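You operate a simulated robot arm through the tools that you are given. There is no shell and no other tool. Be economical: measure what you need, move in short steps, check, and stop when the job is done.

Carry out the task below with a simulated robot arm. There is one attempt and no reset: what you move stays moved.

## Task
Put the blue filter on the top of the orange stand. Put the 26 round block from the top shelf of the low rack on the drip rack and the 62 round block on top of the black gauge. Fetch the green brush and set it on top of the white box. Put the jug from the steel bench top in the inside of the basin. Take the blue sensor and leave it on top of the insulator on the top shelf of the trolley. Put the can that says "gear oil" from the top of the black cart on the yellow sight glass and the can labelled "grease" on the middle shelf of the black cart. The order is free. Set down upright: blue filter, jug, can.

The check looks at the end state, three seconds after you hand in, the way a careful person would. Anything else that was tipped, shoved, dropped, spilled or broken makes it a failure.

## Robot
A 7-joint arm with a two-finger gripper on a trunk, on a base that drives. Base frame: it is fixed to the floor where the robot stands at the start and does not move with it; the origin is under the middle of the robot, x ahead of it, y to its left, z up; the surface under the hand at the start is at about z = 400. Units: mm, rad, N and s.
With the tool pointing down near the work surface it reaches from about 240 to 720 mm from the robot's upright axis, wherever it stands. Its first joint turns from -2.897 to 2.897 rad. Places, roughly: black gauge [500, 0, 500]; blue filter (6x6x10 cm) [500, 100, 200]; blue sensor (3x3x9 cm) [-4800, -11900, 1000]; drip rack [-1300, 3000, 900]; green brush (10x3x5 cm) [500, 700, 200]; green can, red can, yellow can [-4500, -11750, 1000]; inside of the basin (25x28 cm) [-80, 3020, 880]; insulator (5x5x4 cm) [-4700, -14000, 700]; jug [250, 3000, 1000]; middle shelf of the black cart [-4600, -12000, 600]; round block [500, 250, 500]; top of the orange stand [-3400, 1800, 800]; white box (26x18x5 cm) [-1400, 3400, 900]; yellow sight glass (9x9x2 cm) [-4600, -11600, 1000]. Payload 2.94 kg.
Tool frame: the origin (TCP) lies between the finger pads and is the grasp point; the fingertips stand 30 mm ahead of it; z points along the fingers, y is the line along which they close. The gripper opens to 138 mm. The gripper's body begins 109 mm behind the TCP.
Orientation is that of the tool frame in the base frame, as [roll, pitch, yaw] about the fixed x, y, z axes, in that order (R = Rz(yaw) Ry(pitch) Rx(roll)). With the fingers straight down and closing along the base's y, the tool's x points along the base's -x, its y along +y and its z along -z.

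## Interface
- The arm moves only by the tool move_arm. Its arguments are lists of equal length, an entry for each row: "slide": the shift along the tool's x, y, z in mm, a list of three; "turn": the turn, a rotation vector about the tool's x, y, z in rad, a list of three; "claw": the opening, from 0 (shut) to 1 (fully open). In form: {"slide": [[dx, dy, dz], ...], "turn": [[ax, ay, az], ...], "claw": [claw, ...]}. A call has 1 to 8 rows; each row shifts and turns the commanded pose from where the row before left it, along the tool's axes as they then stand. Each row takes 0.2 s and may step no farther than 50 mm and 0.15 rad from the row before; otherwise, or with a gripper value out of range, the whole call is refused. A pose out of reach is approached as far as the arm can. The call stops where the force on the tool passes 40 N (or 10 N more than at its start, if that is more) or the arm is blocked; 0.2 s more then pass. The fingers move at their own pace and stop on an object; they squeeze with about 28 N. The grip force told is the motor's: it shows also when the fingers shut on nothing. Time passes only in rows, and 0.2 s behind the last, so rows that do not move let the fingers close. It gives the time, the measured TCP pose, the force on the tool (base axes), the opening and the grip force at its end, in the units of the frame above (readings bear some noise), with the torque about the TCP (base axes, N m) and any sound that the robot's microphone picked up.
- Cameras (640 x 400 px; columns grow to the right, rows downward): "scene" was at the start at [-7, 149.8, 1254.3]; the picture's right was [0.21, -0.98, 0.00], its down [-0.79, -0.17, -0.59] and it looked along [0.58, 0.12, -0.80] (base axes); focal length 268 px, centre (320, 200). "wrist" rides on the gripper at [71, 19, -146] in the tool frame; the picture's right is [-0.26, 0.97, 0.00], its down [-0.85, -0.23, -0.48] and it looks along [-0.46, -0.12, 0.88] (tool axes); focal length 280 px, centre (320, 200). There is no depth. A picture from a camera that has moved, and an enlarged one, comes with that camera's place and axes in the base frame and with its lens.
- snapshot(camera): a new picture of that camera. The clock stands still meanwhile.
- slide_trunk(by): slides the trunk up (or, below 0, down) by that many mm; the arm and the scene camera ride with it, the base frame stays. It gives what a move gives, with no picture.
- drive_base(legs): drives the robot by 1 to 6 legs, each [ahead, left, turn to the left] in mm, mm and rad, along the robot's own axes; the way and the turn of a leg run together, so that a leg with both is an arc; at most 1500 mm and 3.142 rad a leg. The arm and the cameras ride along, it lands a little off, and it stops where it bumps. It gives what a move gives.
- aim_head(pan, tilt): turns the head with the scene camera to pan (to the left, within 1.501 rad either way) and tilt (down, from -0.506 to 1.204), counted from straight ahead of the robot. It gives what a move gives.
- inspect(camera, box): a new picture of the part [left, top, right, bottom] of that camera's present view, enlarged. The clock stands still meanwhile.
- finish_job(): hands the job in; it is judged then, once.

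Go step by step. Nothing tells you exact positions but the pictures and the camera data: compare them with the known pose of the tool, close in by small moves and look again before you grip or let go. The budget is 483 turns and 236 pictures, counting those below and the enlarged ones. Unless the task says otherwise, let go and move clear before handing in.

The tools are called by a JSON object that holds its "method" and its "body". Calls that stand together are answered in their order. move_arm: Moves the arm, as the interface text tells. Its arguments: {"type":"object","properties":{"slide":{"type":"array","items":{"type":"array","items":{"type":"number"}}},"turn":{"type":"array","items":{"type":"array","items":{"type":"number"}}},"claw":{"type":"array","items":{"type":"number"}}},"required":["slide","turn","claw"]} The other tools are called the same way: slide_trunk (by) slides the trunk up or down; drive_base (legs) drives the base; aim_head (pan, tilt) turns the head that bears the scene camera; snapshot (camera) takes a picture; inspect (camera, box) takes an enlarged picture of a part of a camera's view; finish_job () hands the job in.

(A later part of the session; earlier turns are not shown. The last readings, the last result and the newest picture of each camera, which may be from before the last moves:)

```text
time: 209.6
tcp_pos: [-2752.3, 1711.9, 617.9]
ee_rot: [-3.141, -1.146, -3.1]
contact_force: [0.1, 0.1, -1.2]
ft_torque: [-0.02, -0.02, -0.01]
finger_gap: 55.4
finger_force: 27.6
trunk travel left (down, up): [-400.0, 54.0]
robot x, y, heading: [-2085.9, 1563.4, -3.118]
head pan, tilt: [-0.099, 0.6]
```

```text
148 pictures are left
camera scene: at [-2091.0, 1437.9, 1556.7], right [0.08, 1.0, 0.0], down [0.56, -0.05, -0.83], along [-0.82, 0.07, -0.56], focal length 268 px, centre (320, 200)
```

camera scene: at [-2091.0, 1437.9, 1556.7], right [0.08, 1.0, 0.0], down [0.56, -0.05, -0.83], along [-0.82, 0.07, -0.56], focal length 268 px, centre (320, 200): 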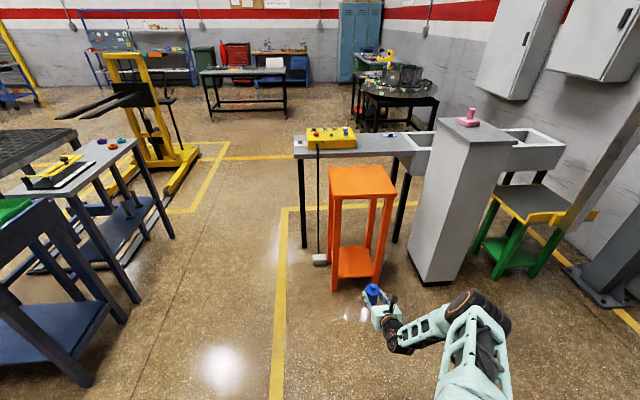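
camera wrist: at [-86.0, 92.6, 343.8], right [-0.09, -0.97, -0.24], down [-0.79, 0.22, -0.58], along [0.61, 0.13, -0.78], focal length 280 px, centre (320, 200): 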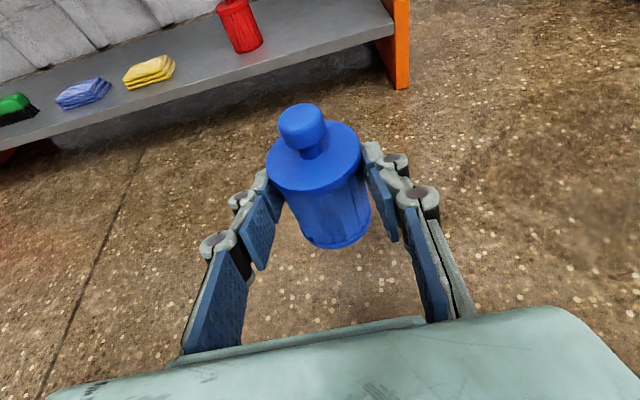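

Stand top ≈(-3365,1785). I raise trunk and arm above stand height.

{"method": "slide_trunk", "body": {"by": 54}}

{"method": "move_arm", "body": {"slide": [[41, 0, -18.3], [41, 0, -18.3], [41, 0, -18.3], [41, 0, -18.3], [41, 0, -18.3]], "turn": [[0, 0, 0], [0, 0, 0], [0, 0, 0], [0, 0, 0], [0, 0, 0]], "claw": [0.3, 0.3, 0.3, 0.3, 0.3]}}

{"method": "drive_base", "body": {"legs": [[330, -75, 0]]}}

{"method": "snapshot", "body": {"camera": "wrist"}}

{"method": "snapshot", "body": {"camera": "scene"}}

```text
time: 210.6
tcp_pos: [-2753.4, 1710.3, 672.1]
ee_rot: [3.14, -1.147, -3.1]
contact_force: [-0.4, 0.8, -1.9]
ft_torque: [0.01, 0.01, -0.01]
finger_gap: 55.4
finger_force: 27.9
trunk travel left (down, up): [-454.0, 0.0]
robot x, y, heading: [-2087.6, 1569.9, -3.121]
head pan, tilt: [-0.099, 0.6]
```

```text
time: 211.8
tcp_pos: [-2752.5, 1709.0, 895.6]
ee_rot: [-3.14, -1.149, -3.101]
contact_force: [1.1, 1.3, -1.4]
ft_torque: [0.02, -0.04, 0.01]
finger_gap: 55.3
finger_force: 28.3
trunk travel left (down, up): [-454.0, 0.0]
robot x, y, heading: [-2088.3, 1563.6, -3.123]
head pan, tilt: [-0.099, 0.6]
```

```text
time: 213.9
tcp_pos: [-3080.7, 1775.5, 897.1]
ee_rot: [3.141, -1.149, -3.094]
contact_force: [-0.4, 0.6, -1.2]
ft_torque: [0.03, -0.03, -0.01]
finger_gap: 55.1
finger_force: 28.3
trunk travel left (down, up): [-454.0, 0.0]
robot x, y, heading: [-2410.3, 1631.5, -3.114]
head pan, tilt: [-0.099, 0.6]
```

```text
147 pictures are left
camera wrist: at [-2976.9, 1797.8, 1021.5], right [0.06, 0.97, -0.24], down [0.79, -0.2, -0.58], along [-0.61, -0.15, -0.78], focal length 280 px, centre (320, 200)
```

wrist: 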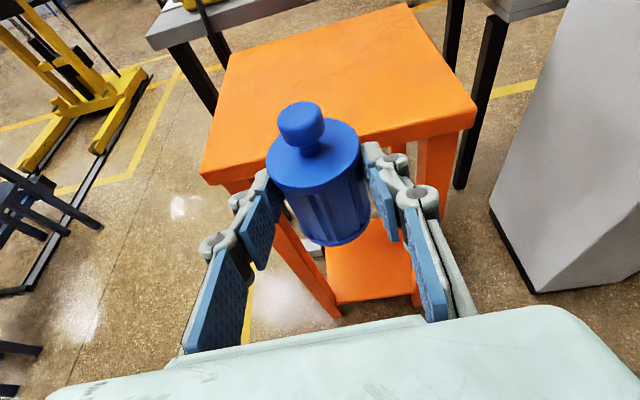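

```text
146 pictures are left
camera scene: at [-2416.8, 1505.5, 1610.3], right [0.08, 1.0, 0.0], down [0.56, -0.04, -0.82], along [-0.82, 0.06, -0.57], focal length 268 px, centre (320, 200)
```

scene: 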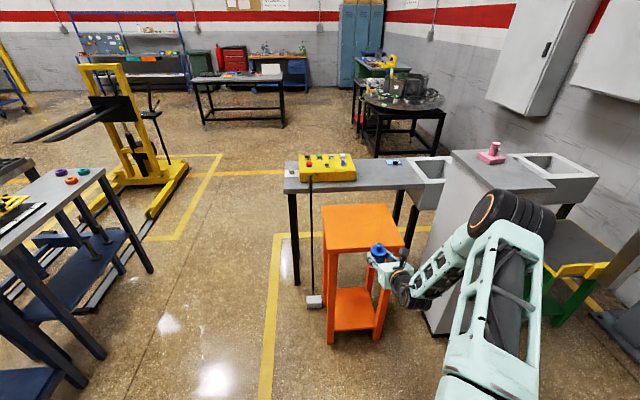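

Stand top centre ≈(-3383,1770), 325 mm square. Drive ahead 285 and look.

{"method": "drive_base", "body": {"legs": [[285, 0, 0]]}}

{"method": "snapshot", "body": {"camera": "wrist"}}

{"method": "inspect", "body": {"camera": "scene", "box": [280, 180, 460, 320]}}

```text
time: 215.9
tcp_pos: [-3364.9, 1765.7, 895.9]
ee_rot: [-3.141, -1.146, -3.097]
contact_force: [0.4, 0.0, -0.4]
ft_torque: [0.0, 0.0, 0.0]
finger_gap: 55.2
finger_force: 28.3
trunk travel left (down, up): [-454.0, 0.0]
robot x, y, heading: [-2698.6, 1623.6, -3.114]
head pan, tilt: [-0.099, 0.6]
```

```text
145 pictures are left
camera wrist: at [-3263.4, 1790.3, 1021.5], right [0.06, 0.97, -0.24], down [0.79, -0.19, -0.58], along [-0.61, -0.15, -0.78], focal length 280 px, centre (320, 200)
```

wrist: 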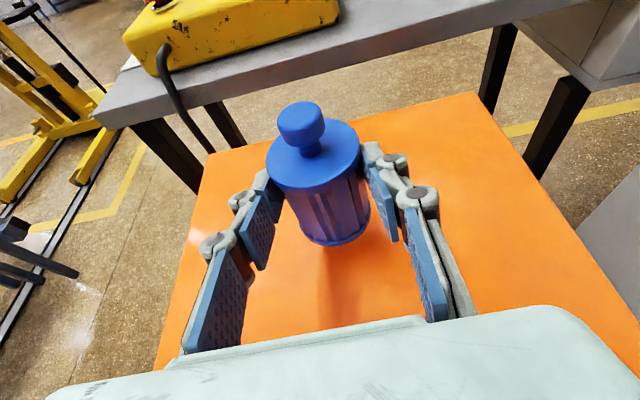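

```text
2.86 times, centred on (370, 250) of scene
camera zoom: at [-2703.0, 1498.5, 1610.3], right [0.07, 1.0, 0.0], down [0.56, -0.04, -0.82], along [-0.82, 0.06, -0.57], focal length 765 px, centre (177, 57)
```

zoom: 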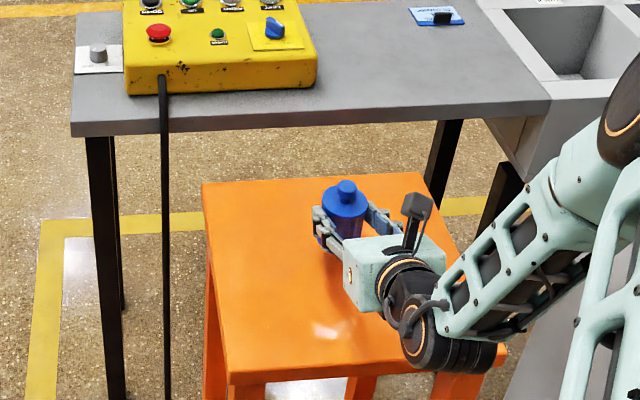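

The wrist joint hangs low behind the hand, so I stay nearer the stand's front edge: back 25 mm, then lower.

{"method": "drive_base", "body": {"legs": [[-25, 0, 0]]}}

{"method": "move_arm", "body": {"slide": [[-27.4, 0, 12.2], [-9, 0, 4], [0, 0, 0]], "turn": [[0, 0, 0], [0, 0, 0], [0, 0, 0]], "claw": [0.3, 0.3, 0.3]}}

{"method": "inspect", "body": {"camera": "scene", "box": [300, 200, 480, 340]}}

{"method": "snapshot", "body": {"camera": "wrist"}}

```text
time: 216.8
tcp_pos: [-3340.7, 1766.2, 896.3]
ee_rot: [-3.14, -1.146, -3.095]
contact_force: [-0.1, 0.3, -1.7]
ft_torque: [0.04, -0.02, 0.0]
finger_gap: 55.2
finger_force: 28.1
trunk travel left (down, up): [-454.0, 0.0]
robot x, y, heading: [-2672.2, 1626.8, -3.118]
head pan, tilt: [-0.099, 0.6]
```

```text
time: 217.6
tcp_pos: [-3340.4, 1766.5, 858.5]
ee_rot: [3.138, -1.152, -3.092]
contact_force: [0.5, -0.3, 8.7]
ft_torque: [-0.13, -0.03, 0.01]
finger_gap: 55.4
finger_force: 28.1
trunk travel left (down, up): [-454.0, 0.0]
robot x, y, heading: [-2674.6, 1623.5, -3.117]
head pan, tilt: [-0.099, 0.6]
```

```text
2.86 times, centred on (390, 270) of scene
camera zoom: at [-2675.7, 1498.8, 1610.5], right [0.07, 1.0, 0.0], down [0.56, -0.04, -0.83], along [-0.82, 0.06, -0.56], focal length 765 px, centre (120, 0)
```

zoom: 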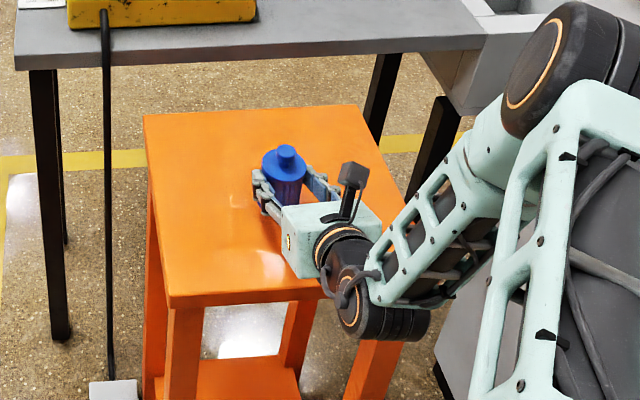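

```text
142 pictures are left
camera wrist: at [-3236.6, 1790.3, 983.6], right [0.06, 0.97, -0.24], down [0.79, -0.19, -0.58], along [-0.61, -0.15, -0.78], focal length 280 px, centre (320, 200)
```

wrist: 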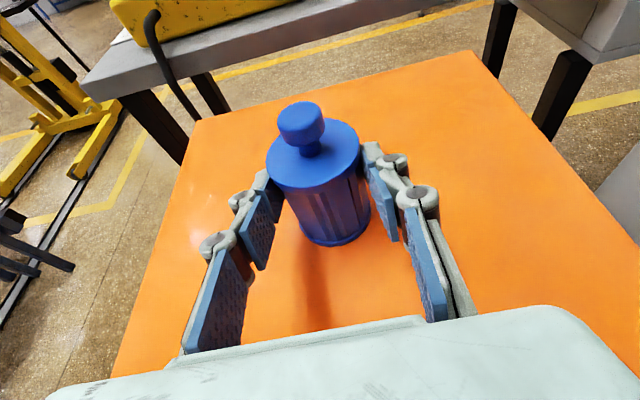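

Contact felt (8.7 N, small torque – under the filter). I press 1.5 mm more to verify.

{"method": "move_arm", "body": {"slide": [[-1.4, 0, 0.6], [0, 0, 0]], "turn": [[0, 0, 0], [0, 0, 0]], "claw": [0.3, 0.3]}}

{"method": "inspect", "body": {"camera": "scene", "box": [350, 240, 450, 320]}}

```text
time: 218.2
tcp_pos: [-3340.4, 1765.6, 858.0]
ee_rot: [3.136, -1.153, -3.091]
contact_force: [-1.1, -1.6, 17.5]
ft_torque: [-0.12, 0.11, 0.03]
finger_gap: 55.4
finger_force: 28.1
trunk travel left (down, up): [-454.0, 0.0]
robot x, y, heading: [-2675.5, 1627.3, -3.115]
head pan, tilt: [-0.099, 0.6]
```

```text
5.00 times, centred on (400, 280) of scene
camera zoom: at [-2674.4, 1498.4, 1610.4], right [0.07, 1.0, 0.0], down [0.56, -0.04, -0.83], along [-0.82, 0.06, -0.56], focal length 1339 px, centre (-80, -200)
```

zoom: 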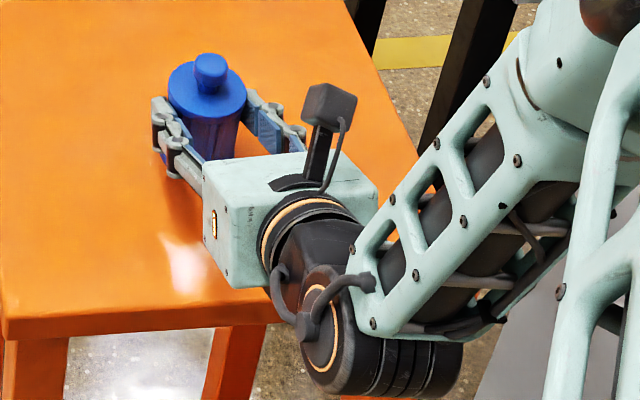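

Filter rests on the stand. Unload, open, and withdraw along the tool axis.

{"method": "move_arm", "body": {"slide": [[1.6, 0, -0.7], [0, 0, 0], [0, 0, 0], [0, 0, 0], [0, 0, 0]], "turn": [[0, 0, 0], [0, 0, 0], [0, 0, 0], [0, 0, 0], [0, 0, 0]], "claw": [0.3, 0.45, 0.55, 0.65, 0.65]}}

{"method": "move_arm", "body": {"slide": [[0, 0, -20], [0, 0, -40], [0, 0, -40], [0, 0, -40]], "turn": [[0, 0, 0], [0, 0, 0], [0, 0, 0], [0, 0, 0]], "claw": [0.65, 0.65, 0.65, 0.65]}}

{"method": "snapshot", "body": {"camera": "wrist"}}

```text
time: 219.3
tcp_pos: [-3340.0, 1767.6, 858.0]
ee_rot: [3.14, -1.148, -3.093]
contact_force: [1.2, 0.0, -0.2]
ft_torque: [0.0, 0.01, -0.01]
finger_gap: 89.9
finger_force: 0.0
trunk travel left (down, up): [-454.0, 0.0]
robot x, y, heading: [-2674.5, 1628.2, -3.116]
head pan, tilt: [-0.099, 0.6]
```

```text
time: 220.3
tcp_pos: [-3211.4, 1772.9, 913.4]
ee_rot: [-3.141, -1.146, -3.096]
contact_force: [0.1, 0.9, -0.2]
ft_torque: [-0.01, -0.02, 0.01]
finger_gap: 89.9
finger_force: 0.1
trunk travel left (down, up): [-454.0, 0.0]
robot x, y, heading: [-2672.9, 1626.3, -3.118]
head pan, tilt: [-0.099, 0.6]
```

```text
140 pictures are left
camera wrist: at [-3107.6, 1796.5, 1039.1], right [0.06, 0.97, -0.24], down [0.79, -0.19, -0.58], along [-0.61, -0.15, -0.78], focal length 280 px, centre (320, 200)
```

wrist: 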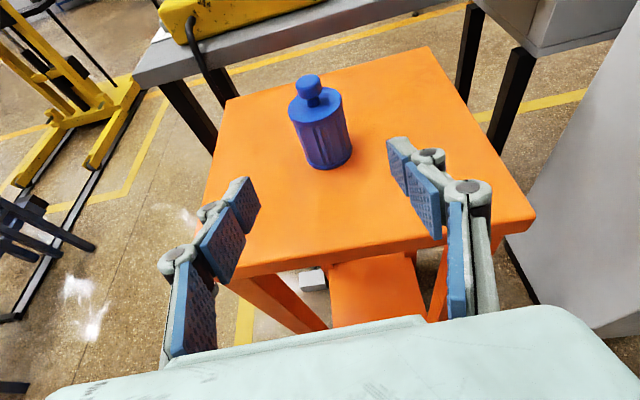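

The filter stands on the orange stand. Next the brush: back out, turn to face the rack, and move in front of it.

{"method": "drive_base", "body": {"legs": [[-1500, 0, 0], [-500, 0, 0], [0, 0, 3.118], [0, -775, 0]]}}

{"method": "slide_trunk", "body": {"by": -400}}

{"method": "slide_trunk", "body": {"by": -54}}

{"method": "snapshot", "body": {"camera": "wrist"}}

```text
time: 244.6
tcp_pos: [-108.4, 726.1, 914.0]
ee_rot: [-3.142, -1.146, 0.028]
contact_force: [-0.2, -0.8, -0.6]
ft_torque: [-0.01, 0.0, -0.01]
finger_gap: 89.5
finger_force: 0.1
trunk travel left (down, up): [-454.0, 0.0]
robot x, y, heading: [-647.1, 882.2, 0.007]
head pan, tilt: [-0.099, 0.6]
```

```text
time: 248.4
tcp_pos: [-108.3, 726.4, 513.3]
ee_rot: [-3.14, -1.147, 0.029]
contact_force: [0.5, -0.4, -0.2]
ft_torque: [0.02, -0.01, 0.0]
finger_gap: 89.8
finger_force: 0.1
trunk travel left (down, up): [-54.0, 400.0]
robot x, y, heading: [-643.2, 886.7, 0.006]
head pan, tilt: [-0.099, 0.6]
```

```text
time: 249.4
tcp_pos: [-108.0, 725.9, 460.6]
ee_rot: [-3.141, -1.147, 0.031]
contact_force: [0.6, 0.5, 0.1]
ft_torque: [-0.03, 0.01, 0.0]
finger_gap: 89.9
finger_force: 0.0
trunk travel left (down, up): [0.0, 454.0]
robot x, y, heading: [-640.4, 879.7, 0.003]
head pan, tilt: [-0.099, 0.6]
```

```text
139 pictures are left
camera wrist: at [-210.5, 703.1, 585.1], right [-0.08, -0.97, -0.24], down [-0.79, 0.21, -0.58], along [0.61, 0.14, -0.78], focal length 280 px, centre (320, 200)
```

wrist: 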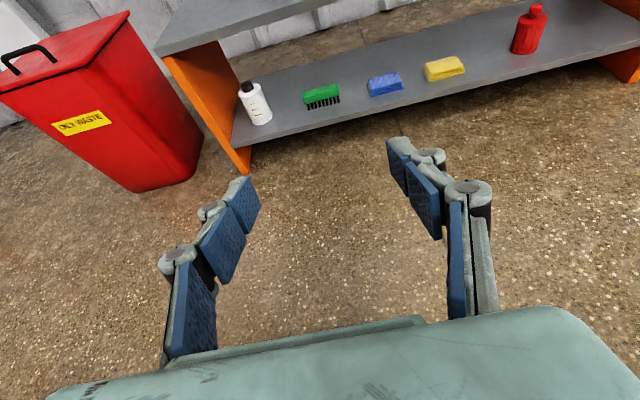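

Lower the hand to the shelf level.

{"method": "move_arm", "body": {"slide": [[-38, 0, 25], [-38, 0, 25], [-38, 0, 25], [-38, 0, 25], [-38, 0, 25], [-36, 0, 24]], "turn": [[-0.0274, 0, 0.0123], [0, 0, 0], [0, 0, 0], [0, 0, 0], [0, 0, 0], [0, 0, 0]], "claw": [1.0, 1.0, 1.0, 1.0, 1.0, 1.0]}}

{"method": "drive_base", "body": {"legs": [[300, 0, 0]]}}

{"method": "snapshot", "body": {"camera": "wrist"}}

```text
time: 250.8
tcp_pos: [-61.7, 722.3, 193.4]
ee_rot: [3.138, -1.147, 0.001]
contact_force: [0.7, 1.9, 0.1]
ft_torque: [0.01, -0.01, -0.02]
finger_gap: 138.0
finger_force: 0.1
trunk travel left (down, up): [0.0, 454.0]
robot x, y, heading: [-645.5, 878.1, 0.007]
head pan, tilt: [-0.099, 0.6]
```

```text
time: 252.8
tcp_pos: [240.3, 732.2, 193.2]
ee_rot: [3.14, -1.147, 0.007]
contact_force: [0.7, -0.6, -0.6]
ft_torque: [0.0, 0.03, 0.02]
finger_gap: 138.3
finger_force: 0.1
trunk travel left (down, up): [0.0, 454.0]
robot x, y, heading: [-337.4, 883.0, 0.014]
head pan, tilt: [-0.099, 0.6]
```

```text
138 pictures are left
camera wrist: at [137.2, 711.9, 318.7], right [-0.1, -0.97, -0.24], down [-0.78, 0.23, -0.58], along [0.61, 0.13, -0.78], focal length 280 px, centre (320, 200)
```

wrist: 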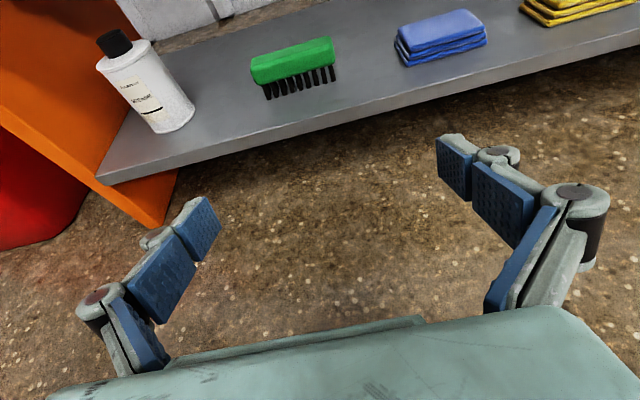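

Brush centre ≈(437,745), length ~95 along y. I shift y +13 and drive ahead 115.

{"method": "move_arm", "body": {"slide": [[0, -12, 0], [0, 0, 0]], "turn": [[0, 0, 0], [0, 0, 0]], "claw": [0.9, 0.9]}}

{"method": "drive_base", "body": {"legs": [[110, 0, 0]]}}

{"method": "snapshot", "body": {"camera": "wrist"}}

```text
time: 253.4
tcp_pos: [239.3, 744.7, 191.5]
ee_rot: [-3.141, -1.146, 0.006]
contact_force: [-0.9, -0.1, -0.1]
ft_torque: [-0.01, 0.04, 0.02]
finger_gap: 124.2
finger_force: 0.0
trunk travel left (down, up): [0.0, 454.0]
robot x, y, heading: [-341.9, 887.2, 0.019]
head pan, tilt: [-0.099, 0.6]
```

```text
time: 254.6
tcp_pos: [348.8, 746.1, 192.3]
ee_rot: [3.141, -1.147, 0.005]
contact_force: [0.8, -0.1, -1.4]
ft_torque: [0.01, -0.01, 0.03]
finger_gap: 124.3
finger_force: 0.0
trunk travel left (down, up): [0.0, 454.0]
robot x, y, heading: [-234.5, 887.6, 0.017]
head pan, tilt: [-0.099, 0.6]
```

```text
137 pictures are left
camera wrist: at [246.0, 725.5, 318.0], right [-0.1, -0.97, -0.24], down [-0.78, 0.23, -0.58], along [0.61, 0.13, -0.78], focal length 280 px, centre (320, 200)
```

wrist: 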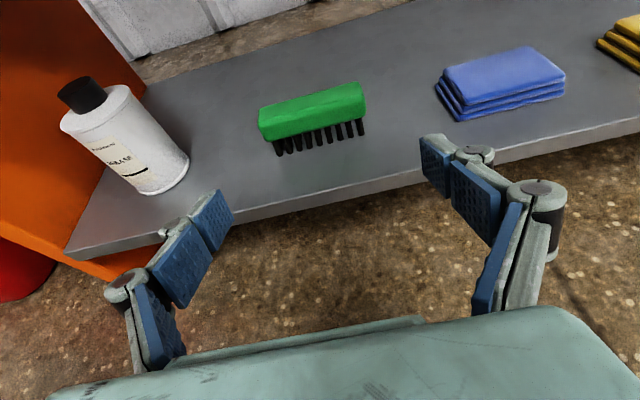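

Positions confirmed. Drive 60 more and extend 40 mm.

{"method": "drive_base", "body": {"legs": [[60, 0, 0]]}}

{"method": "move_arm", "body": {"slide": [[8, 0, 18], [8, 0, 18]], "turn": [[0, 0, 0], [0, 0, 0]], "claw": [0.9, 0.9]}}

{"method": "snapshot", "body": {"camera": "wrist"}}

```text
time: 255.6
tcp_pos: [408.5, 747.4, 191.7]
ee_rot: [3.14, -1.147, 0.005]
contact_force: [0.5, 0.5, -0.4]
ft_torque: [0.02, -0.04, -0.02]
finger_gap: 124.3
finger_force: 0.0
trunk travel left (down, up): [0.0, 454.0]
robot x, y, heading: [-171.0, 888.8, 0.017]
head pan, tilt: [-0.099, 0.6]
```

```text
time: 256.2
tcp_pos: [449.3, 748.5, 192.1]
ee_rot: [3.14, -1.146, 0.005]
contact_force: [-0.5, 0.4, -0.1]
ft_torque: [0.01, 0.01, 0.0]
finger_gap: 124.3
finger_force: 0.1
trunk travel left (down, up): [0.0, 454.0]
robot x, y, heading: [-171.8, 887.0, 0.013]
head pan, tilt: [-0.099, 0.6]
```

```text
136 pictures are left
camera wrist: at [345.9, 726.7, 317.1], right [-0.1, -0.97, -0.24], down [-0.78, 0.23, -0.58], along [0.61, 0.13, -0.78], focal length 280 px, centre (320, 200)
```

wrist: 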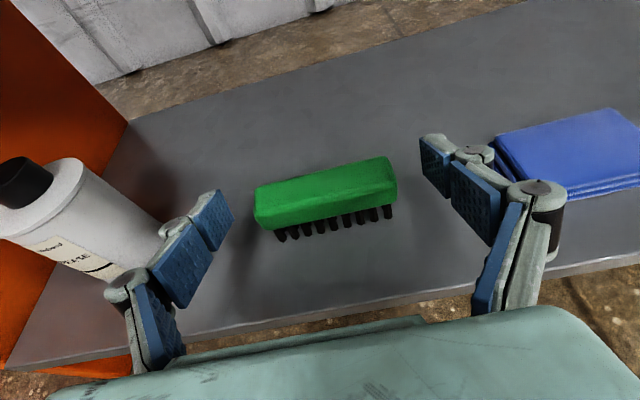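

Brush is centred at the TCP. Close.

{"method": "move_arm", "body": {"slide": [[0, 0, 0], [0, 0, 0], [0, 0, 0], [0, 0, 0], [0, 0, 0]], "turn": [[0, 0, 0], [0, 0, 0], [0, 0, 0], [0, 0, 0], [0, 0, 0]], "claw": [0.8, 0.7, 0.65, 0.6, 0.6]}}

{"method": "snapshot", "body": {"camera": "wrist"}}

```text
time: 257.4
tcp_pos: [449.0, 746.2, 191.8]
ee_rot: [-3.141, -1.146, 0.004]
contact_force: [0.0, 1.5, 0.6]
ft_torque: [0.09, 0.0, 0.02]
finger_gap: 99.1
finger_force: 27.9
trunk travel left (down, up): [0.0, 454.0]
robot x, y, heading: [-168.7, 887.9, 0.012]
head pan, tilt: [-0.099, 0.6]
```

```text
135 pictures are left
camera wrist: at [345.8, 726.4, 317.3], right [-0.1, -0.97, -0.24], down [-0.78, 0.23, -0.58], along [0.61, 0.13, -0.78], focal length 280 px, centre (320, 200)
```

wrist: 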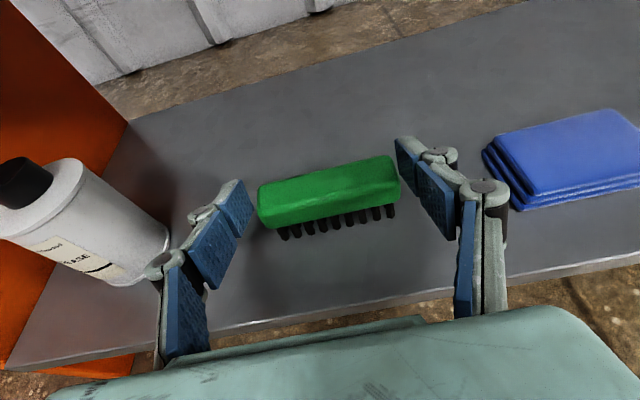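

Gripped at 99 mm. Lift and back out.

{"method": "move_arm", "body": {"slide": [[9, 0, -4], [18, 0, -8]], "turn": [[0, 0, 0], [0, 0, 0]], "claw": [0.55, 0.55]}}

{"method": "drive_base", "body": {"legs": [[-450, 0, 0]]}}

{"method": "snapshot", "body": {"camera": "wrist"}}

```text
time: 258.0
tcp_pos: [447.7, 745.5, 219.6]
ee_rot: [-3.14, -1.145, 0.005]
contact_force: [0.2, 0.4, -1.1]
ft_torque: [0.01, 0.01, 0.04]
finger_gap: 99.3
finger_force: 28.0
trunk travel left (down, up): [0.0, 454.0]
robot x, y, heading: [-176.8, 886.9, 0.017]
head pan, tilt: [-0.099, 0.6]
```

```text
time: 260.7
tcp_pos: [-4.8, 738.5, 220.0]
ee_rot: [-3.141, -1.149, 0.003]
contact_force: [-0.2, 1.0, -0.8]
ft_torque: [0.01, 0.03, 0.0]
finger_gap: 99.3
finger_force: 27.8
trunk travel left (down, up): [0.0, 454.0]
robot x, y, heading: [-627.4, 885.2, 0.014]
head pan, tilt: [-0.099, 0.6]
```

```text
134 pictures are left
camera wrist: at [-107.9, 719.1, 346.1], right [-0.11, -0.97, -0.24], down [-0.78, 0.23, -0.58], along [0.61, 0.13, -0.78], focal length 280 px, centre (320, 200)
```

wrist: 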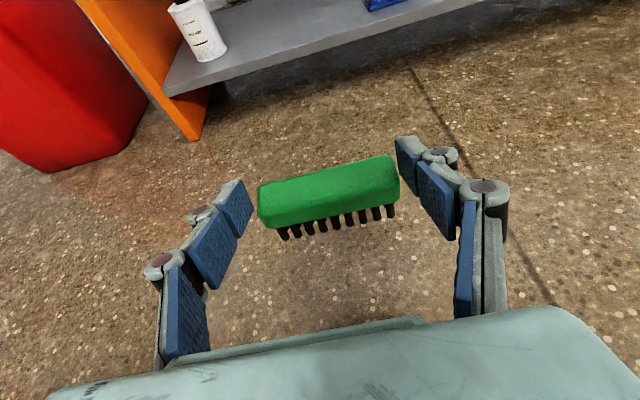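

Brush held. I raise the trunk, lift the arm, and shift the hand to the robot's left side (needed near the wall).

{"method": "slide_trunk", "body": {"by": 400}}

{"method": "slide_trunk", "body": {"by": 54}}

{"method": "move_arm", "body": {"slide": [[0, -45, 0], [0, -45, 0], [0, -45, 0], [0, -45, 0], [0, -45, 0], [0, -45, 0], [0, -45, 0]], "turn": [[0, 0, 0], [0, 0, 0], [0, 0, 0], [0, 0, 0], [0, 0, 0], [0, 0, 0], [0, 0, 0]], "claw": [0.55, 0.55, 0.55, 0.55, 0.55, 0.55, 0.55]}}

{"method": "move_arm", "body": {"slide": [[41, 0, -18.3], [41, 0, -18.3], [41, 0, -18.3], [41, 0, -18.3], [41, 0, -18.3], [41, 0, -18.3], [41, 0, -18.3], [41, 0, -18.3]], "turn": [[0, 0, 0], [0, 0, 0], [0, 0, 0], [0, 0, 0], [0, 0, 0], [0, 0, 0], [0, 0, 0], [0, 0, 0]], "claw": [0.55, 0.55, 0.55, 0.55, 0.55, 0.55, 0.55, 0.55]}}

```text
time: 264.6
tcp_pos: [-4.5, 739.0, 621.6]
ee_rot: [-3.141, -1.148, 0.003]
contact_force: [-1.1, 0.1, -1.3]
ft_torque: [-0.01, -0.01, -0.02]
finger_gap: 99.4
finger_force: 27.9
trunk travel left (down, up): [-400.0, 54.0]
robot x, y, heading: [-624.5, 881.0, 0.01]
head pan, tilt: [-0.099, 0.6]
```

```text
time: 265.5
tcp_pos: [-4.9, 738.2, 674.9]
ee_rot: [3.141, -1.145, 0.004]
contact_force: [0.4, 0.3, -1.2]
ft_torque: [0.0, 0.02, 0.02]
finger_gap: 99.3
finger_force: 27.5
trunk travel left (down, up): [-454.0, 0.0]
robot x, y, heading: [-631.1, 882.3, 0.013]
head pan, tilt: [-0.099, 0.6]
```

```text
time: 267.1
tcp_pos: [-9.4, 1040.2, 681.0]
ee_rot: [-3.134, -1.15, 0.003]
contact_force: [0.1, -0.2, -0.9]
ft_torque: [0.01, 0.02, -0.07]
finger_gap: 99.2
finger_force: 27.9
out of reach, approached as far as the arm can: row 7
trunk travel left (down, up): [-454.0, 0.0]
robot x, y, heading: [-628.2, 883.5, 0.009]
head pan, tilt: [-0.099, 0.6]
```

```text
time: 268.9
tcp_pos: [-66.5, 988.9, 897.2]
ee_rot: [3.139, -1.155, 0.005]
contact_force: [1.1, 0.8, -1.7]
ft_torque: [0.03, 0.0, 0.0]
finger_gap: 99.4
finger_force: 27.8
out of reach, approached as far as the arm can: row 4, 5, 6, 7, 8
trunk travel left (down, up): [-454.0, 0.0]
robot x, y, heading: [-625.7, 879.3, 0.01]
head pan, tilt: [-0.099, 0.6]
```

Left side is limited at height; I'll instead angle the robot. Bring the hand straight ahead and continue up.

{"method": "move_arm", "body": {"slide": [[0, 40, 0], [0, 40, 0], [0, 40, 0], [41, 0, -18.3], [41, 0, -18.3], [41, 0, -18.3]], "turn": [[0, 0, 0], [0, 0, 0], [0, 0, 0], [0, 0, 0], [0, 0, 0], [0, 0, 0]], "claw": [0.55, 0.55, 0.55, 0.55, 0.55, 0.55]}}

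```text
time: 270.3
tcp_pos: [-68.1, 869.4, 896.2]
ee_rot: [3.141, -1.149, 0.004]
contact_force: [0.0, 0.0, -1.2]
ft_torque: [-0.01, 0.0, 0.0]
finger_gap: 99.3
finger_force: 27.8
out of reach, approached as far as the arm can: row 4, 5, 6
trunk travel left (down, up): [-454.0, 0.0]
robot x, y, heading: [-628.4, 882.6, 0.015]
head pan, tilt: [-0.099, 0.6]
```

{"method": "move_arm", "body": {"slide": [[16, 0, 36], [16, 0, 36], [16, 0, 36], [36, 0, -16], [36, 0, -16], [36, 0, -16]], "turn": [[0, 0, 0], [0, 0, 0], [0, 0, 0], [0, 0, 0], [0, 0, 0], [0, 0, 0]], "claw": [0.55, 0.55, 0.55, 0.55, 0.55, 0.55]}}

```text
time: 271.7
tcp_pos: [-66.5, 869.6, 896.7]
ee_rot: [3.142, -1.151, 0.002]
contact_force: [0.5, 0.4, -1.2]
ft_torque: [-0.01, -0.02, 0.02]
finger_gap: 99.3
finger_force: 27.6
out of reach, approached as far as the arm can: row 1, 2, 3, 4, 5, 6
trunk travel left (down, up): [-454.0, 0.0]
robot x, y, heading: [-622.7, 880.9, 0.011]
head pan, tilt: [-0.099, 0.6]
```

Stuck at a joint limit; I move right again, where it previously worked.

{"method": "move_arm", "body": {"slide": [[0, 40, 0], [0, 40, 0], [0, 40, 0], [36, 0, -16], [36, 0, -16], [36, 0, -16]], "turn": [[0, 0, 0], [0, 0, 0], [0, 0, 0], [0, 0, 0], [0, 0, 0], [0, 0, 0]], "claw": [0.55, 0.55, 0.55, 0.55, 0.55, 0.55]}}

{"method": "snapshot", "body": {"camera": "scene"}}

```text
time: 273.1
tcp_pos: [-66.0, 749.5, 1014.4]
ee_rot: [-3.141, -1.147, 0.002]
contact_force: [-0.8, -0.1, -1.1]
ft_torque: [0.0, 0.03, 0.03]
finger_gap: 99.3
finger_force: 27.9
trunk travel left (down, up): [-454.0, 0.0]
robot x, y, heading: [-622.9, 881.7, 0.015]
head pan, tilt: [-0.099, 0.6]
```

```text
133 pictures are left
camera scene: at [-618.6, 1008.1, 1610.2], right [-0.09, -1.0, 0.0], down [-0.56, 0.05, -0.83], along [0.82, -0.07, -0.56], focal length 268 px, centre (320, 200)
```

scene: 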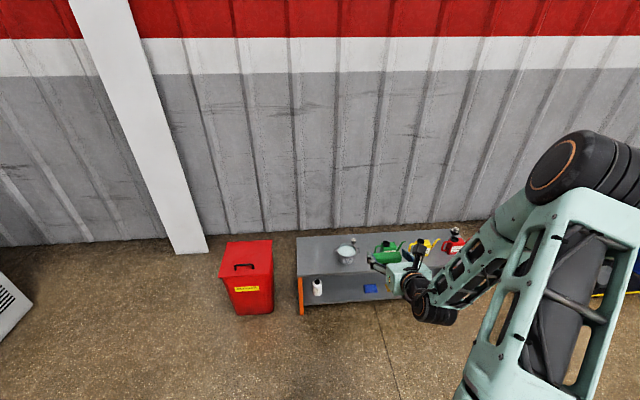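

Now the hand is at z≈1014. I plan to approach the white box (centre ≈(-1375,3316)) diagonally from the bench's left end with heading ≈0.5.

{"method": "drive_base", "body": {"legs": [[0, 820, -0.013], [-1500, 0, 0], [-250, 0, 0], [0, 1254, 0]]}}

{"method": "aim_head", "body": {"pan": 0.1, "tilt": 0.6}}

{"method": "snapshot", "body": {"camera": "scene"}}

```text
time: 300.5
tcp_pos: [-1891.8, 2834.5, 1012.2]
ee_rot: [-3.142, -1.146, 0.013]
contact_force: [-0.8, 0.9, -1.4]
ft_torque: [-0.01, 0.05, -0.04]
finger_gap: 99.3
finger_force: 27.9
trunk travel left (down, up): [-454.0, 0.0]
robot x, y, heading: [-2452.1, 2960.0, 0.024]
head pan, tilt: [-0.099, 0.6]
```

```text
time: 301.2
tcp_pos: [-1892.4, 2835.6, 1014.1]
ee_rot: [3.141, -1.147, 0.013]
contact_force: [-0.3, -0.6, -2.0]
ft_torque: [-0.01, 0.02, 0.0]
finger_gap: 99.0
finger_force: 28.1
trunk travel left (down, up): [-454.0, 0.0]
robot x, y, heading: [-2454.9, 2957.7, 0.028]
head pan, tilt: [0.099, 0.6]
```

```text
132 pictures are left
camera scene: at [-2447.5, 3102.9, 1610.3], right [0.12, -0.99, 0.0], down [-0.56, -0.07, -0.83], along [0.82, 0.1, -0.56], focal length 268 px, centre (320, 200)
```

scene: 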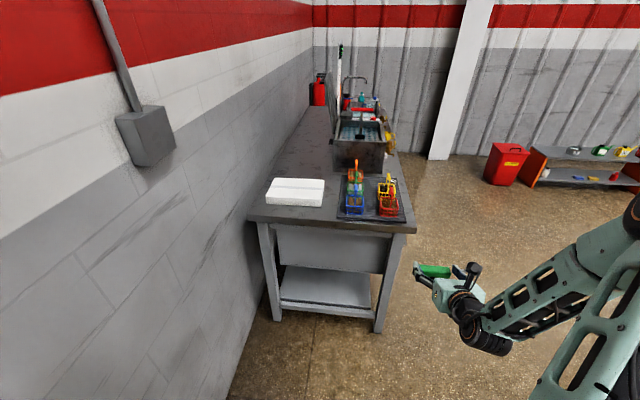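

White box centre ≈(-1360,3330). Turn left 0.47 and advance part-way.

{"method": "drive_base", "body": {"legs": [[0, 0, 0.472], [350, -40, 0]]}}

{"method": "aim_head", "body": {"pan": -0.1, "tilt": 0.7}}

{"method": "snapshot", "body": {"camera": "scene"}}

{"method": "snapshot", "body": {"camera": "wrist"}}

```text
time: 304.8
tcp_pos: [-1571.1, 3226.4, 1014.3]
ee_rot: [-3.141, -1.147, 0.482]
contact_force: [0.1, 0.8, -1.2]
ft_torque: [0.01, 0.02, 0.0]
finger_gap: 99.2
finger_force: 27.8
trunk travel left (down, up): [-454.0, 0.0]
robot x, y, heading: [-2132.0, 3082.6, 0.489]
head pan, tilt: [0.099, 0.6]
```

```text
time: 305.5
tcp_pos: [-1571.9, 3226.8, 1014.9]
ee_rot: [-3.14, -1.147, 0.483]
contact_force: [-0.5, 0.9, -1.6]
ft_torque: [-0.02, 0.04, 0.02]
finger_gap: 99.2
finger_force: 28.1
trunk travel left (down, up): [-454.0, 0.0]
robot x, y, heading: [-2127.0, 3087.6, 0.49]
head pan, tilt: [-0.099, 0.7]
```

```text
131 pictures are left
camera scene: at [-2183.8, 3199.8, 1601.7], right [0.38, -0.92, 0.0], down [-0.6, -0.25, -0.77], along [0.71, 0.29, -0.64], focal length 268 px, centre (320, 200)
```

scene: 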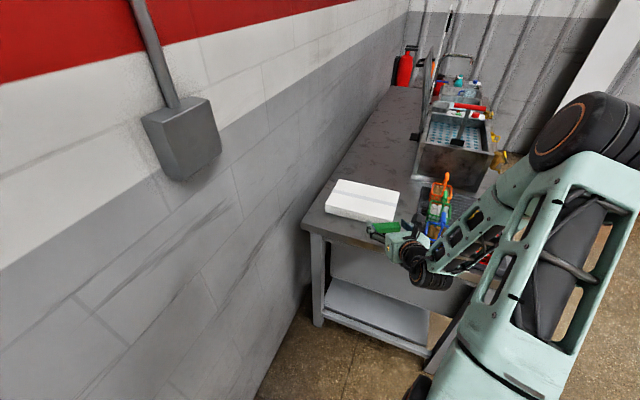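

```text
130 pictures are left
camera wrist: at [-1654.0, 3161.8, 1139.1], right [0.35, -0.91, -0.24], down [-0.8, -0.16, -0.58], along [0.49, 0.39, -0.78], focal length 280 px, centre (320, 200)
```

wrist: 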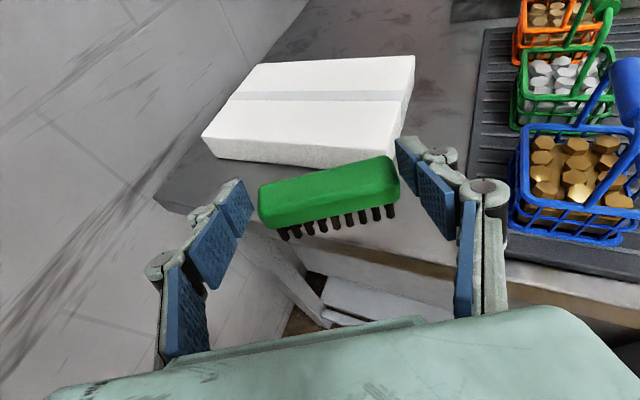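

Box centre ≈(-1370,3340); path clears the blue basket by ~60+ mm. Drive ahead 150, look, then the rest.

{"method": "drive_base", "body": {"legs": [[140, 3, 0]]}}

{"method": "snapshot", "body": {"camera": "scene"}}

{"method": "snapshot", "body": {"camera": "wrist"}}

```text
time: 306.8
tcp_pos: [-1450.8, 3293.6, 1012.4]
ee_rot: [3.14, -1.147, 0.478]
contact_force: [0.6, 0.4, -1.2]
ft_torque: [0.0, -0.01, 0.02]
finger_gap: 99.2
finger_force: 28.1
trunk travel left (down, up): [-454.0, 0.0]
robot x, y, heading: [-2012.8, 3155.7, 0.486]
head pan, tilt: [-0.099, 0.7]
```

```text
129 pictures are left
camera scene: at [-2062.9, 3267.3, 1601.7], right [0.38, -0.93, 0.0], down [-0.6, -0.24, -0.76], along [0.71, 0.29, -0.64], focal length 268 px, centre (320, 200)
```

scene: 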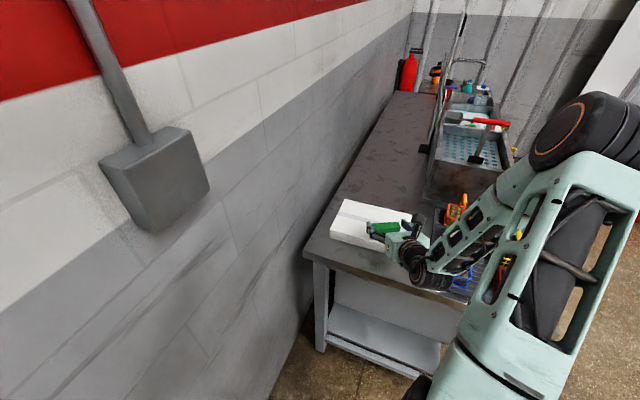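

```text
128 pictures are left
camera wrist: at [-1533.6, 3228.0, 1138.8], right [0.35, -0.91, -0.24], down [-0.8, -0.16, -0.58], along [0.49, 0.39, -0.78], focal length 280 px, centre (320, 200)
```

wrist: 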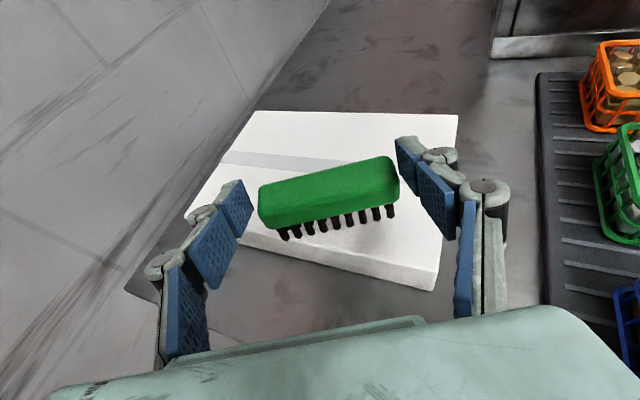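

Good. Advance another 80 and lower.

{"method": "drive_base", "body": {"legs": [[80, 0, 0]]}}

{"method": "move_arm", "body": {"slide": [[-18, 0, 8], [0, 0, 0]], "turn": [[0, 0, 0], [0, 0, 0]], "claw": [0.55, 0.55]}}

{"method": "snapshot", "body": {"camera": "wrist"}}

{"method": "inspect", "body": {"camera": "scene", "box": [300, 150, 540, 320]}}

```text
time: 307.9
tcp_pos: [-1380.8, 3329.6, 1013.3]
ee_rot: [3.14, -1.145, 0.481]
contact_force: [0.5, 0.6, -1.2]
ft_torque: [0.0, 0.0, 0.03]
finger_gap: 99.1
finger_force: 28.2
trunk travel left (down, up): [-454.0, 0.0]
robot x, y, heading: [-1939.0, 3192.6, 0.491]
head pan, tilt: [-0.099, 0.7]
```

```text
time: 308.5
tcp_pos: [-1380.6, 3330.3, 993.9]
ee_rot: [3.141, -1.146, 0.478]
contact_force: [0.1, -0.5, -0.3]
ft_torque: [0.02, 0.03, 0.02]
finger_gap: 99.3
finger_force: 28.1
trunk travel left (down, up): [-454.0, 0.0]
robot x, y, heading: [-1937.7, 3190.0, 0.49]
head pan, tilt: [-0.099, 0.7]
```

```text
127 pictures are left
camera wrist: at [-1463.7, 3264.8, 1119.2], right [0.35, -0.91, -0.24], down [-0.8, -0.16, -0.58], along [0.49, 0.39, -0.78], focal length 280 px, centre (320, 200)
```

wrist: 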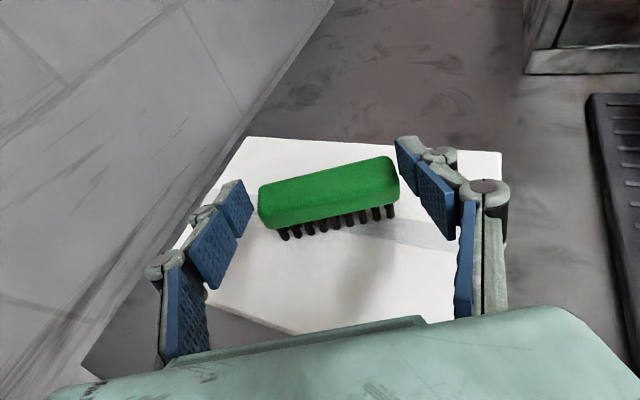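

```text
2.35 times, centred on (420, 235) of scene
camera zoom: at [-1993.2, 3304.4, 1601.7], right [0.38, -0.93, 0.0], down [-0.6, -0.24, -0.76], along [0.71, 0.29, -0.64], focal length 630 px, centre (85, 118)
```

zoom: 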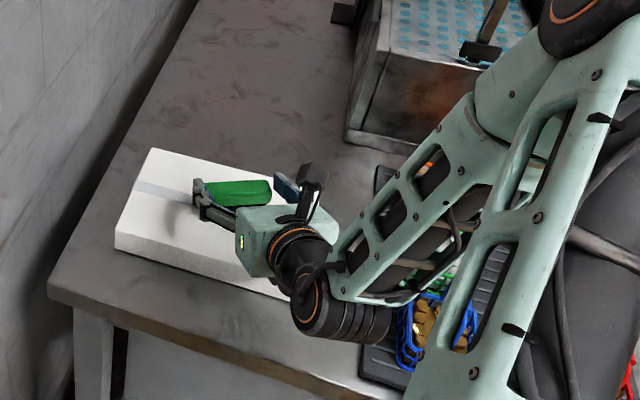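

The wrist joint passes close to but clear of the blue basket. Lower step by step.

{"method": "move_arm", "body": {"slide": [[-9, 0, 4], [0, 0, 0]], "turn": [[0, 0, 0], [0, 0, 0]], "claw": [0.55, 0.55]}}

{"method": "inspect", "body": {"camera": "scene", "box": [360, 200, 500, 310]}}

{"method": "inspect", "body": {"camera": "wrist", "box": [220, 130, 440, 270]}}

```text
time: 309.1
tcp_pos: [-1380.5, 3329.5, 988.1]
ee_rot: [3.136, -1.156, 0.482]
contact_force: [2.3, 0.4, 17.3]
ft_torque: [0.32, -0.17, -0.06]
finger_gap: 99.6
finger_force: 27.5
trunk travel left (down, up): [-454.0, 0.0]
robot x, y, heading: [-1939.6, 3188.6, 0.489]
head pan, tilt: [-0.099, 0.7]
```

```text
3.64 times, centred on (430, 255) of scene
camera zoom: at [-1995.0, 3303.8, 1602.0], right [0.38, -0.93, 0.0], down [-0.59, -0.24, -0.77], along [0.71, 0.29, -0.64], focal length 974 px, centre (-80, 0)
```

zoom: 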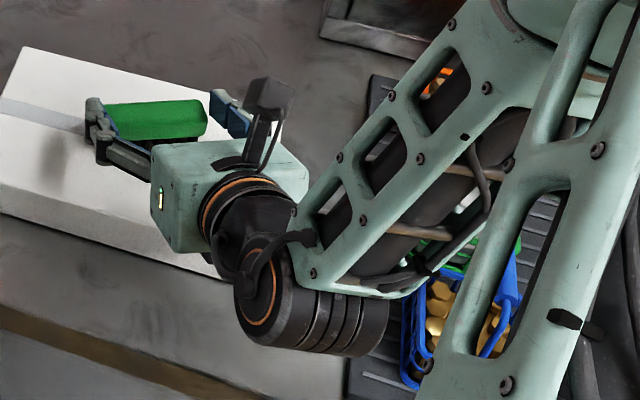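

```text
2.86 times, centred on (330, 200) of wrist
camera zoom: at [-1464.2, 3265.0, 1112.2], right [0.35, -0.91, -0.24], down [-0.8, -0.16, -0.58], along [0.49, 0.39, -0.78], focal length 801 px, centre (291, 200)
```

zoom: 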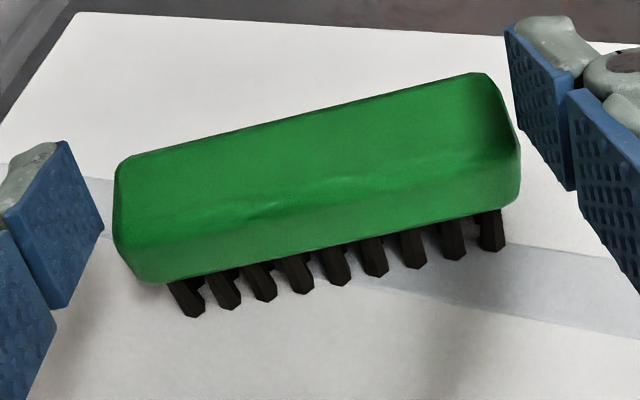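

Contact under the brush. Unload slightly, open, and check.

{"method": "move_arm", "body": {"slide": [[1.3, 0, -0.6], [0, 0, 0], [0, 0, 0], [0, 0, 0]], "turn": [[0, 0, 0], [0, 0, 0], [0, 0, 0], [0, 0, 0]], "claw": [0.6, 0.76, 0.85, 0.85]}}

{"method": "snapshot", "body": {"camera": "wrist"}}

```text
time: 310.1
tcp_pos: [-1381.2, 3330.1, 985.0]
ee_rot: [3.141, -1.144, 0.481]
contact_force: [-0.6, -0.2, -1.0]
ft_torque: [-0.02, -0.01, 0.03]
finger_gap: 117.3
finger_force: 0.1
trunk travel left (down, up): [-454.0, 0.0]
robot x, y, heading: [-1938.5, 3194.6, 0.488]
head pan, tilt: [-0.099, 0.7]
```

```text
123 pictures are left
camera wrist: at [-1463.8, 3265.0, 1110.8], right [0.35, -0.91, -0.24], down [-0.8, -0.16, -0.58], along [0.49, 0.39, -0.78], focal length 280 px, centre (320, 200)
```

wrist: 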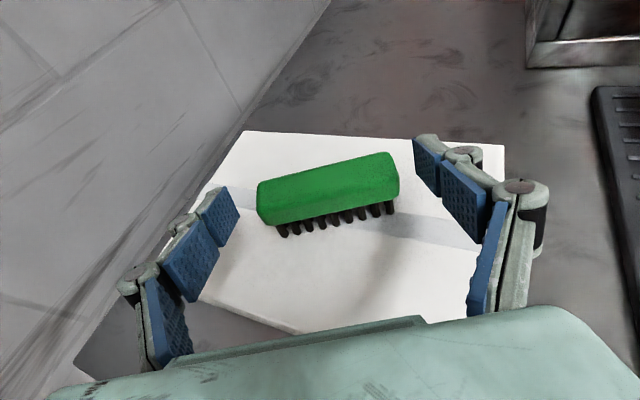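

Brush stands on the white box. Withdraw along the tool axis and drive back.

{"method": "move_arm", "body": {"slide": [[0, 0, -20], [0, 0, -40], [0, 0, -40]], "turn": [[0, 0, 0], [0, 0, 0], [0, 0, 0]], "claw": [0.85, 0.85, 0.85]}}

{"method": "drive_base", "body": {"legs": [[-400, 0, 0]]}}

{"method": "snapshot", "body": {"camera": "scene"}}

```text
time: 310.9
tcp_pos: [-1446.5, 3287.0, 1018.8]
ee_rot: [-3.137, -1.145, 0.477]
contact_force: [-0.4, 0.4, 0.1]
ft_torque: [0.01, -0.05, 0.03]
finger_gap: 117.4
finger_force: 0.0
out of reach, approached as far as the arm can: row 3
trunk travel left (down, up): [-454.0, 0.0]
robot x, y, heading: [-1935.7, 3192.2, 0.485]
head pan, tilt: [-0.099, 0.7]
```

```text
time: 313.4
tcp_pos: [-1801.8, 3100.8, 1020.3]
ee_rot: [-3.141, -1.146, 0.486]
contact_force: [0.1, 0.6, -0.3]
ft_torque: [-0.02, -0.02, -0.01]
finger_gap: 117.3
finger_force: 0.1
trunk travel left (down, up): [-454.0, 0.0]
robot x, y, heading: [-2296.0, 3000.6, 0.498]
head pan, tilt: [-0.099, 0.7]
```

```text
122 pictures are left
camera scene: at [-2350.3, 3112.9, 1601.7], right [0.39, -0.92, 0.0], down [-0.59, -0.25, -0.77], along [0.71, 0.3, -0.64], focal length 268 px, centre (320, 200)
```

scene: 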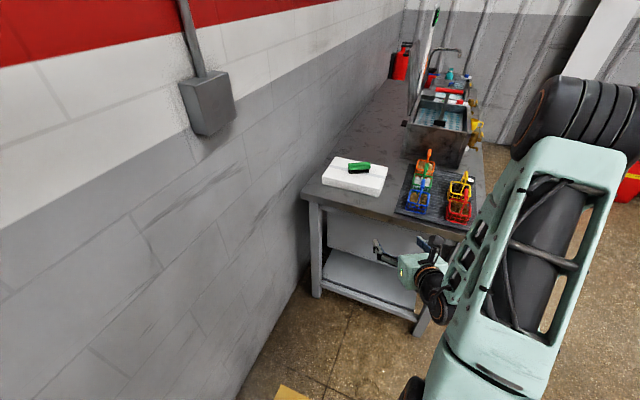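

Brush placed. Now the far area at (-4700,-12000). I drive to open floor and look south.

{"method": "drive_base", "body": {"legs": [[0, 0, -2.07], [1500, 0, 0], [0, 1500, 0]]}}

{"method": "aim_head", "body": {"pan": 0.0, "tilt": 0.25}}

{"method": "snapshot", "body": {"camera": "scene"}}

```text
time: 338.8
tcp_pos: [-887.7, 1055.3, 1019.0]
ee_rot: [-3.14, -1.146, -1.555]
contact_force: [-0.8, 0.0, 0.3]
ft_torque: [0.0, -0.01, -0.03]
finger_gap: 117.2
finger_force: 0.1
trunk travel left (down, up): [-454.0, 0.0]
robot x, y, heading: [-753.2, 1541.4, -1.552]
head pan, tilt: [-0.099, 0.7]
```

```text
time: 339.7
tcp_pos: [-886.2, 1055.0, 1018.4]
ee_rot: [3.141, -1.148, -1.555]
contact_force: [-0.3, -0.6, 0.1]
ft_torque: [0.0, -0.04, -0.01]
finger_gap: 117.3
finger_force: 0.0
trunk travel left (down, up): [-454.0, 0.0]
robot x, y, heading: [-754.0, 1541.1, -1.545]
head pan, tilt: [0.0, 0.25]
```

```text
121 pictures are left
camera scene: at [-615.9, 1529.0, 1642.5], right [-1.0, -0.02, 0.0], down [-0.01, 0.25, -0.97], along [0.02, -0.97, -0.25], focal length 268 px, centre (320, 200)
```

scene: 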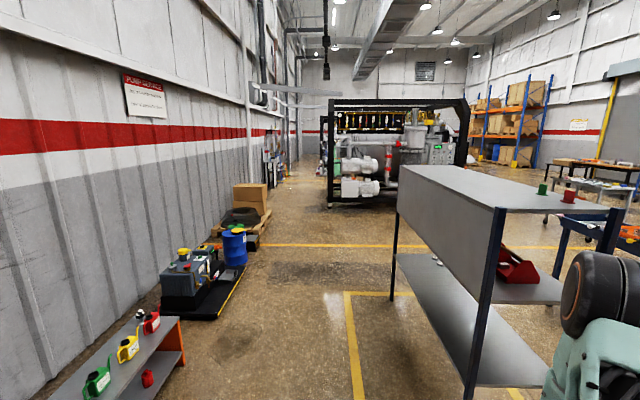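

The hall extends along -y with a skid machine ahead at y≈-4200. The corridor x≈-450 is clear; I drive down it to y≈-2900.

{"method": "drive_base", "body": {"legs": [[1400, 300, -0.02], [1500, 0, 0], [1400, 0, 0]]}}

{"method": "snapshot", "body": {"camera": "scene"}}

{"method": "aim_head", "body": {"pan": -1.0, "tilt": 0.25}}

{"method": "snapshot", "body": {"camera": "scene"}}

```text
time: 360.5
tcp_pos: [-559.8, -3247.1, 1018.4]
ee_rot: [-3.141, -1.148, -1.565]
contact_force: [-0.1, 0.2, 0.1]
ft_torque: [-0.01, -0.01, 0.01]
finger_gap: 117.3
finger_force: 0.1
trunk travel left (down, up): [-454.0, 0.0]
robot x, y, heading: [-419.5, -2763.8, -1.555]
head pan, tilt: [0.0, 0.25]
```

```text
120 pictures are left
camera scene: at [-284.5, -2776.6, 1642.6], right [-1.0, -0.01, 0.0], down [0.0, 0.25, -0.97], along [0.01, -0.97, -0.25], focal length 268 px, centre (320, 200)
```

scene: 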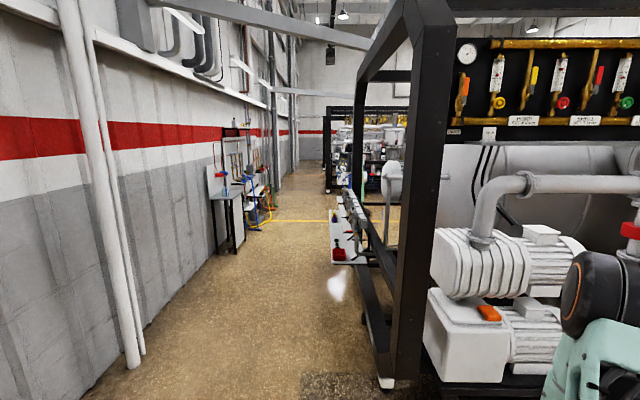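

```text
time: 361.7
tcp_pos: [-560.8, -3247.8, 1018.8]
ee_rot: [3.141, -1.146, -1.565]
contact_force: [0.0, -0.1, -0.2]
ft_torque: [0.03, 0.02, 0.01]
finger_gap: 117.5
finger_force: 0.1
trunk travel left (down, up): [-454.0, 0.0]
robot x, y, heading: [-422.8, -2765.0, -1.553]
head pan, tilt: [-1.0, 0.25]
```

```text
119 pictures are left
camera scene: at [-363.6, -2734.7, 1642.6], right [-0.55, 0.83, 0.0], down [0.21, 0.14, -0.97], along [-0.81, -0.54, -0.25], focal length 268 px, centre (320, 200)
```

scene: 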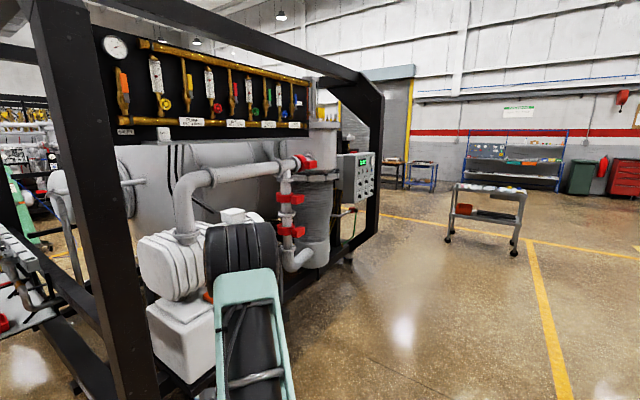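

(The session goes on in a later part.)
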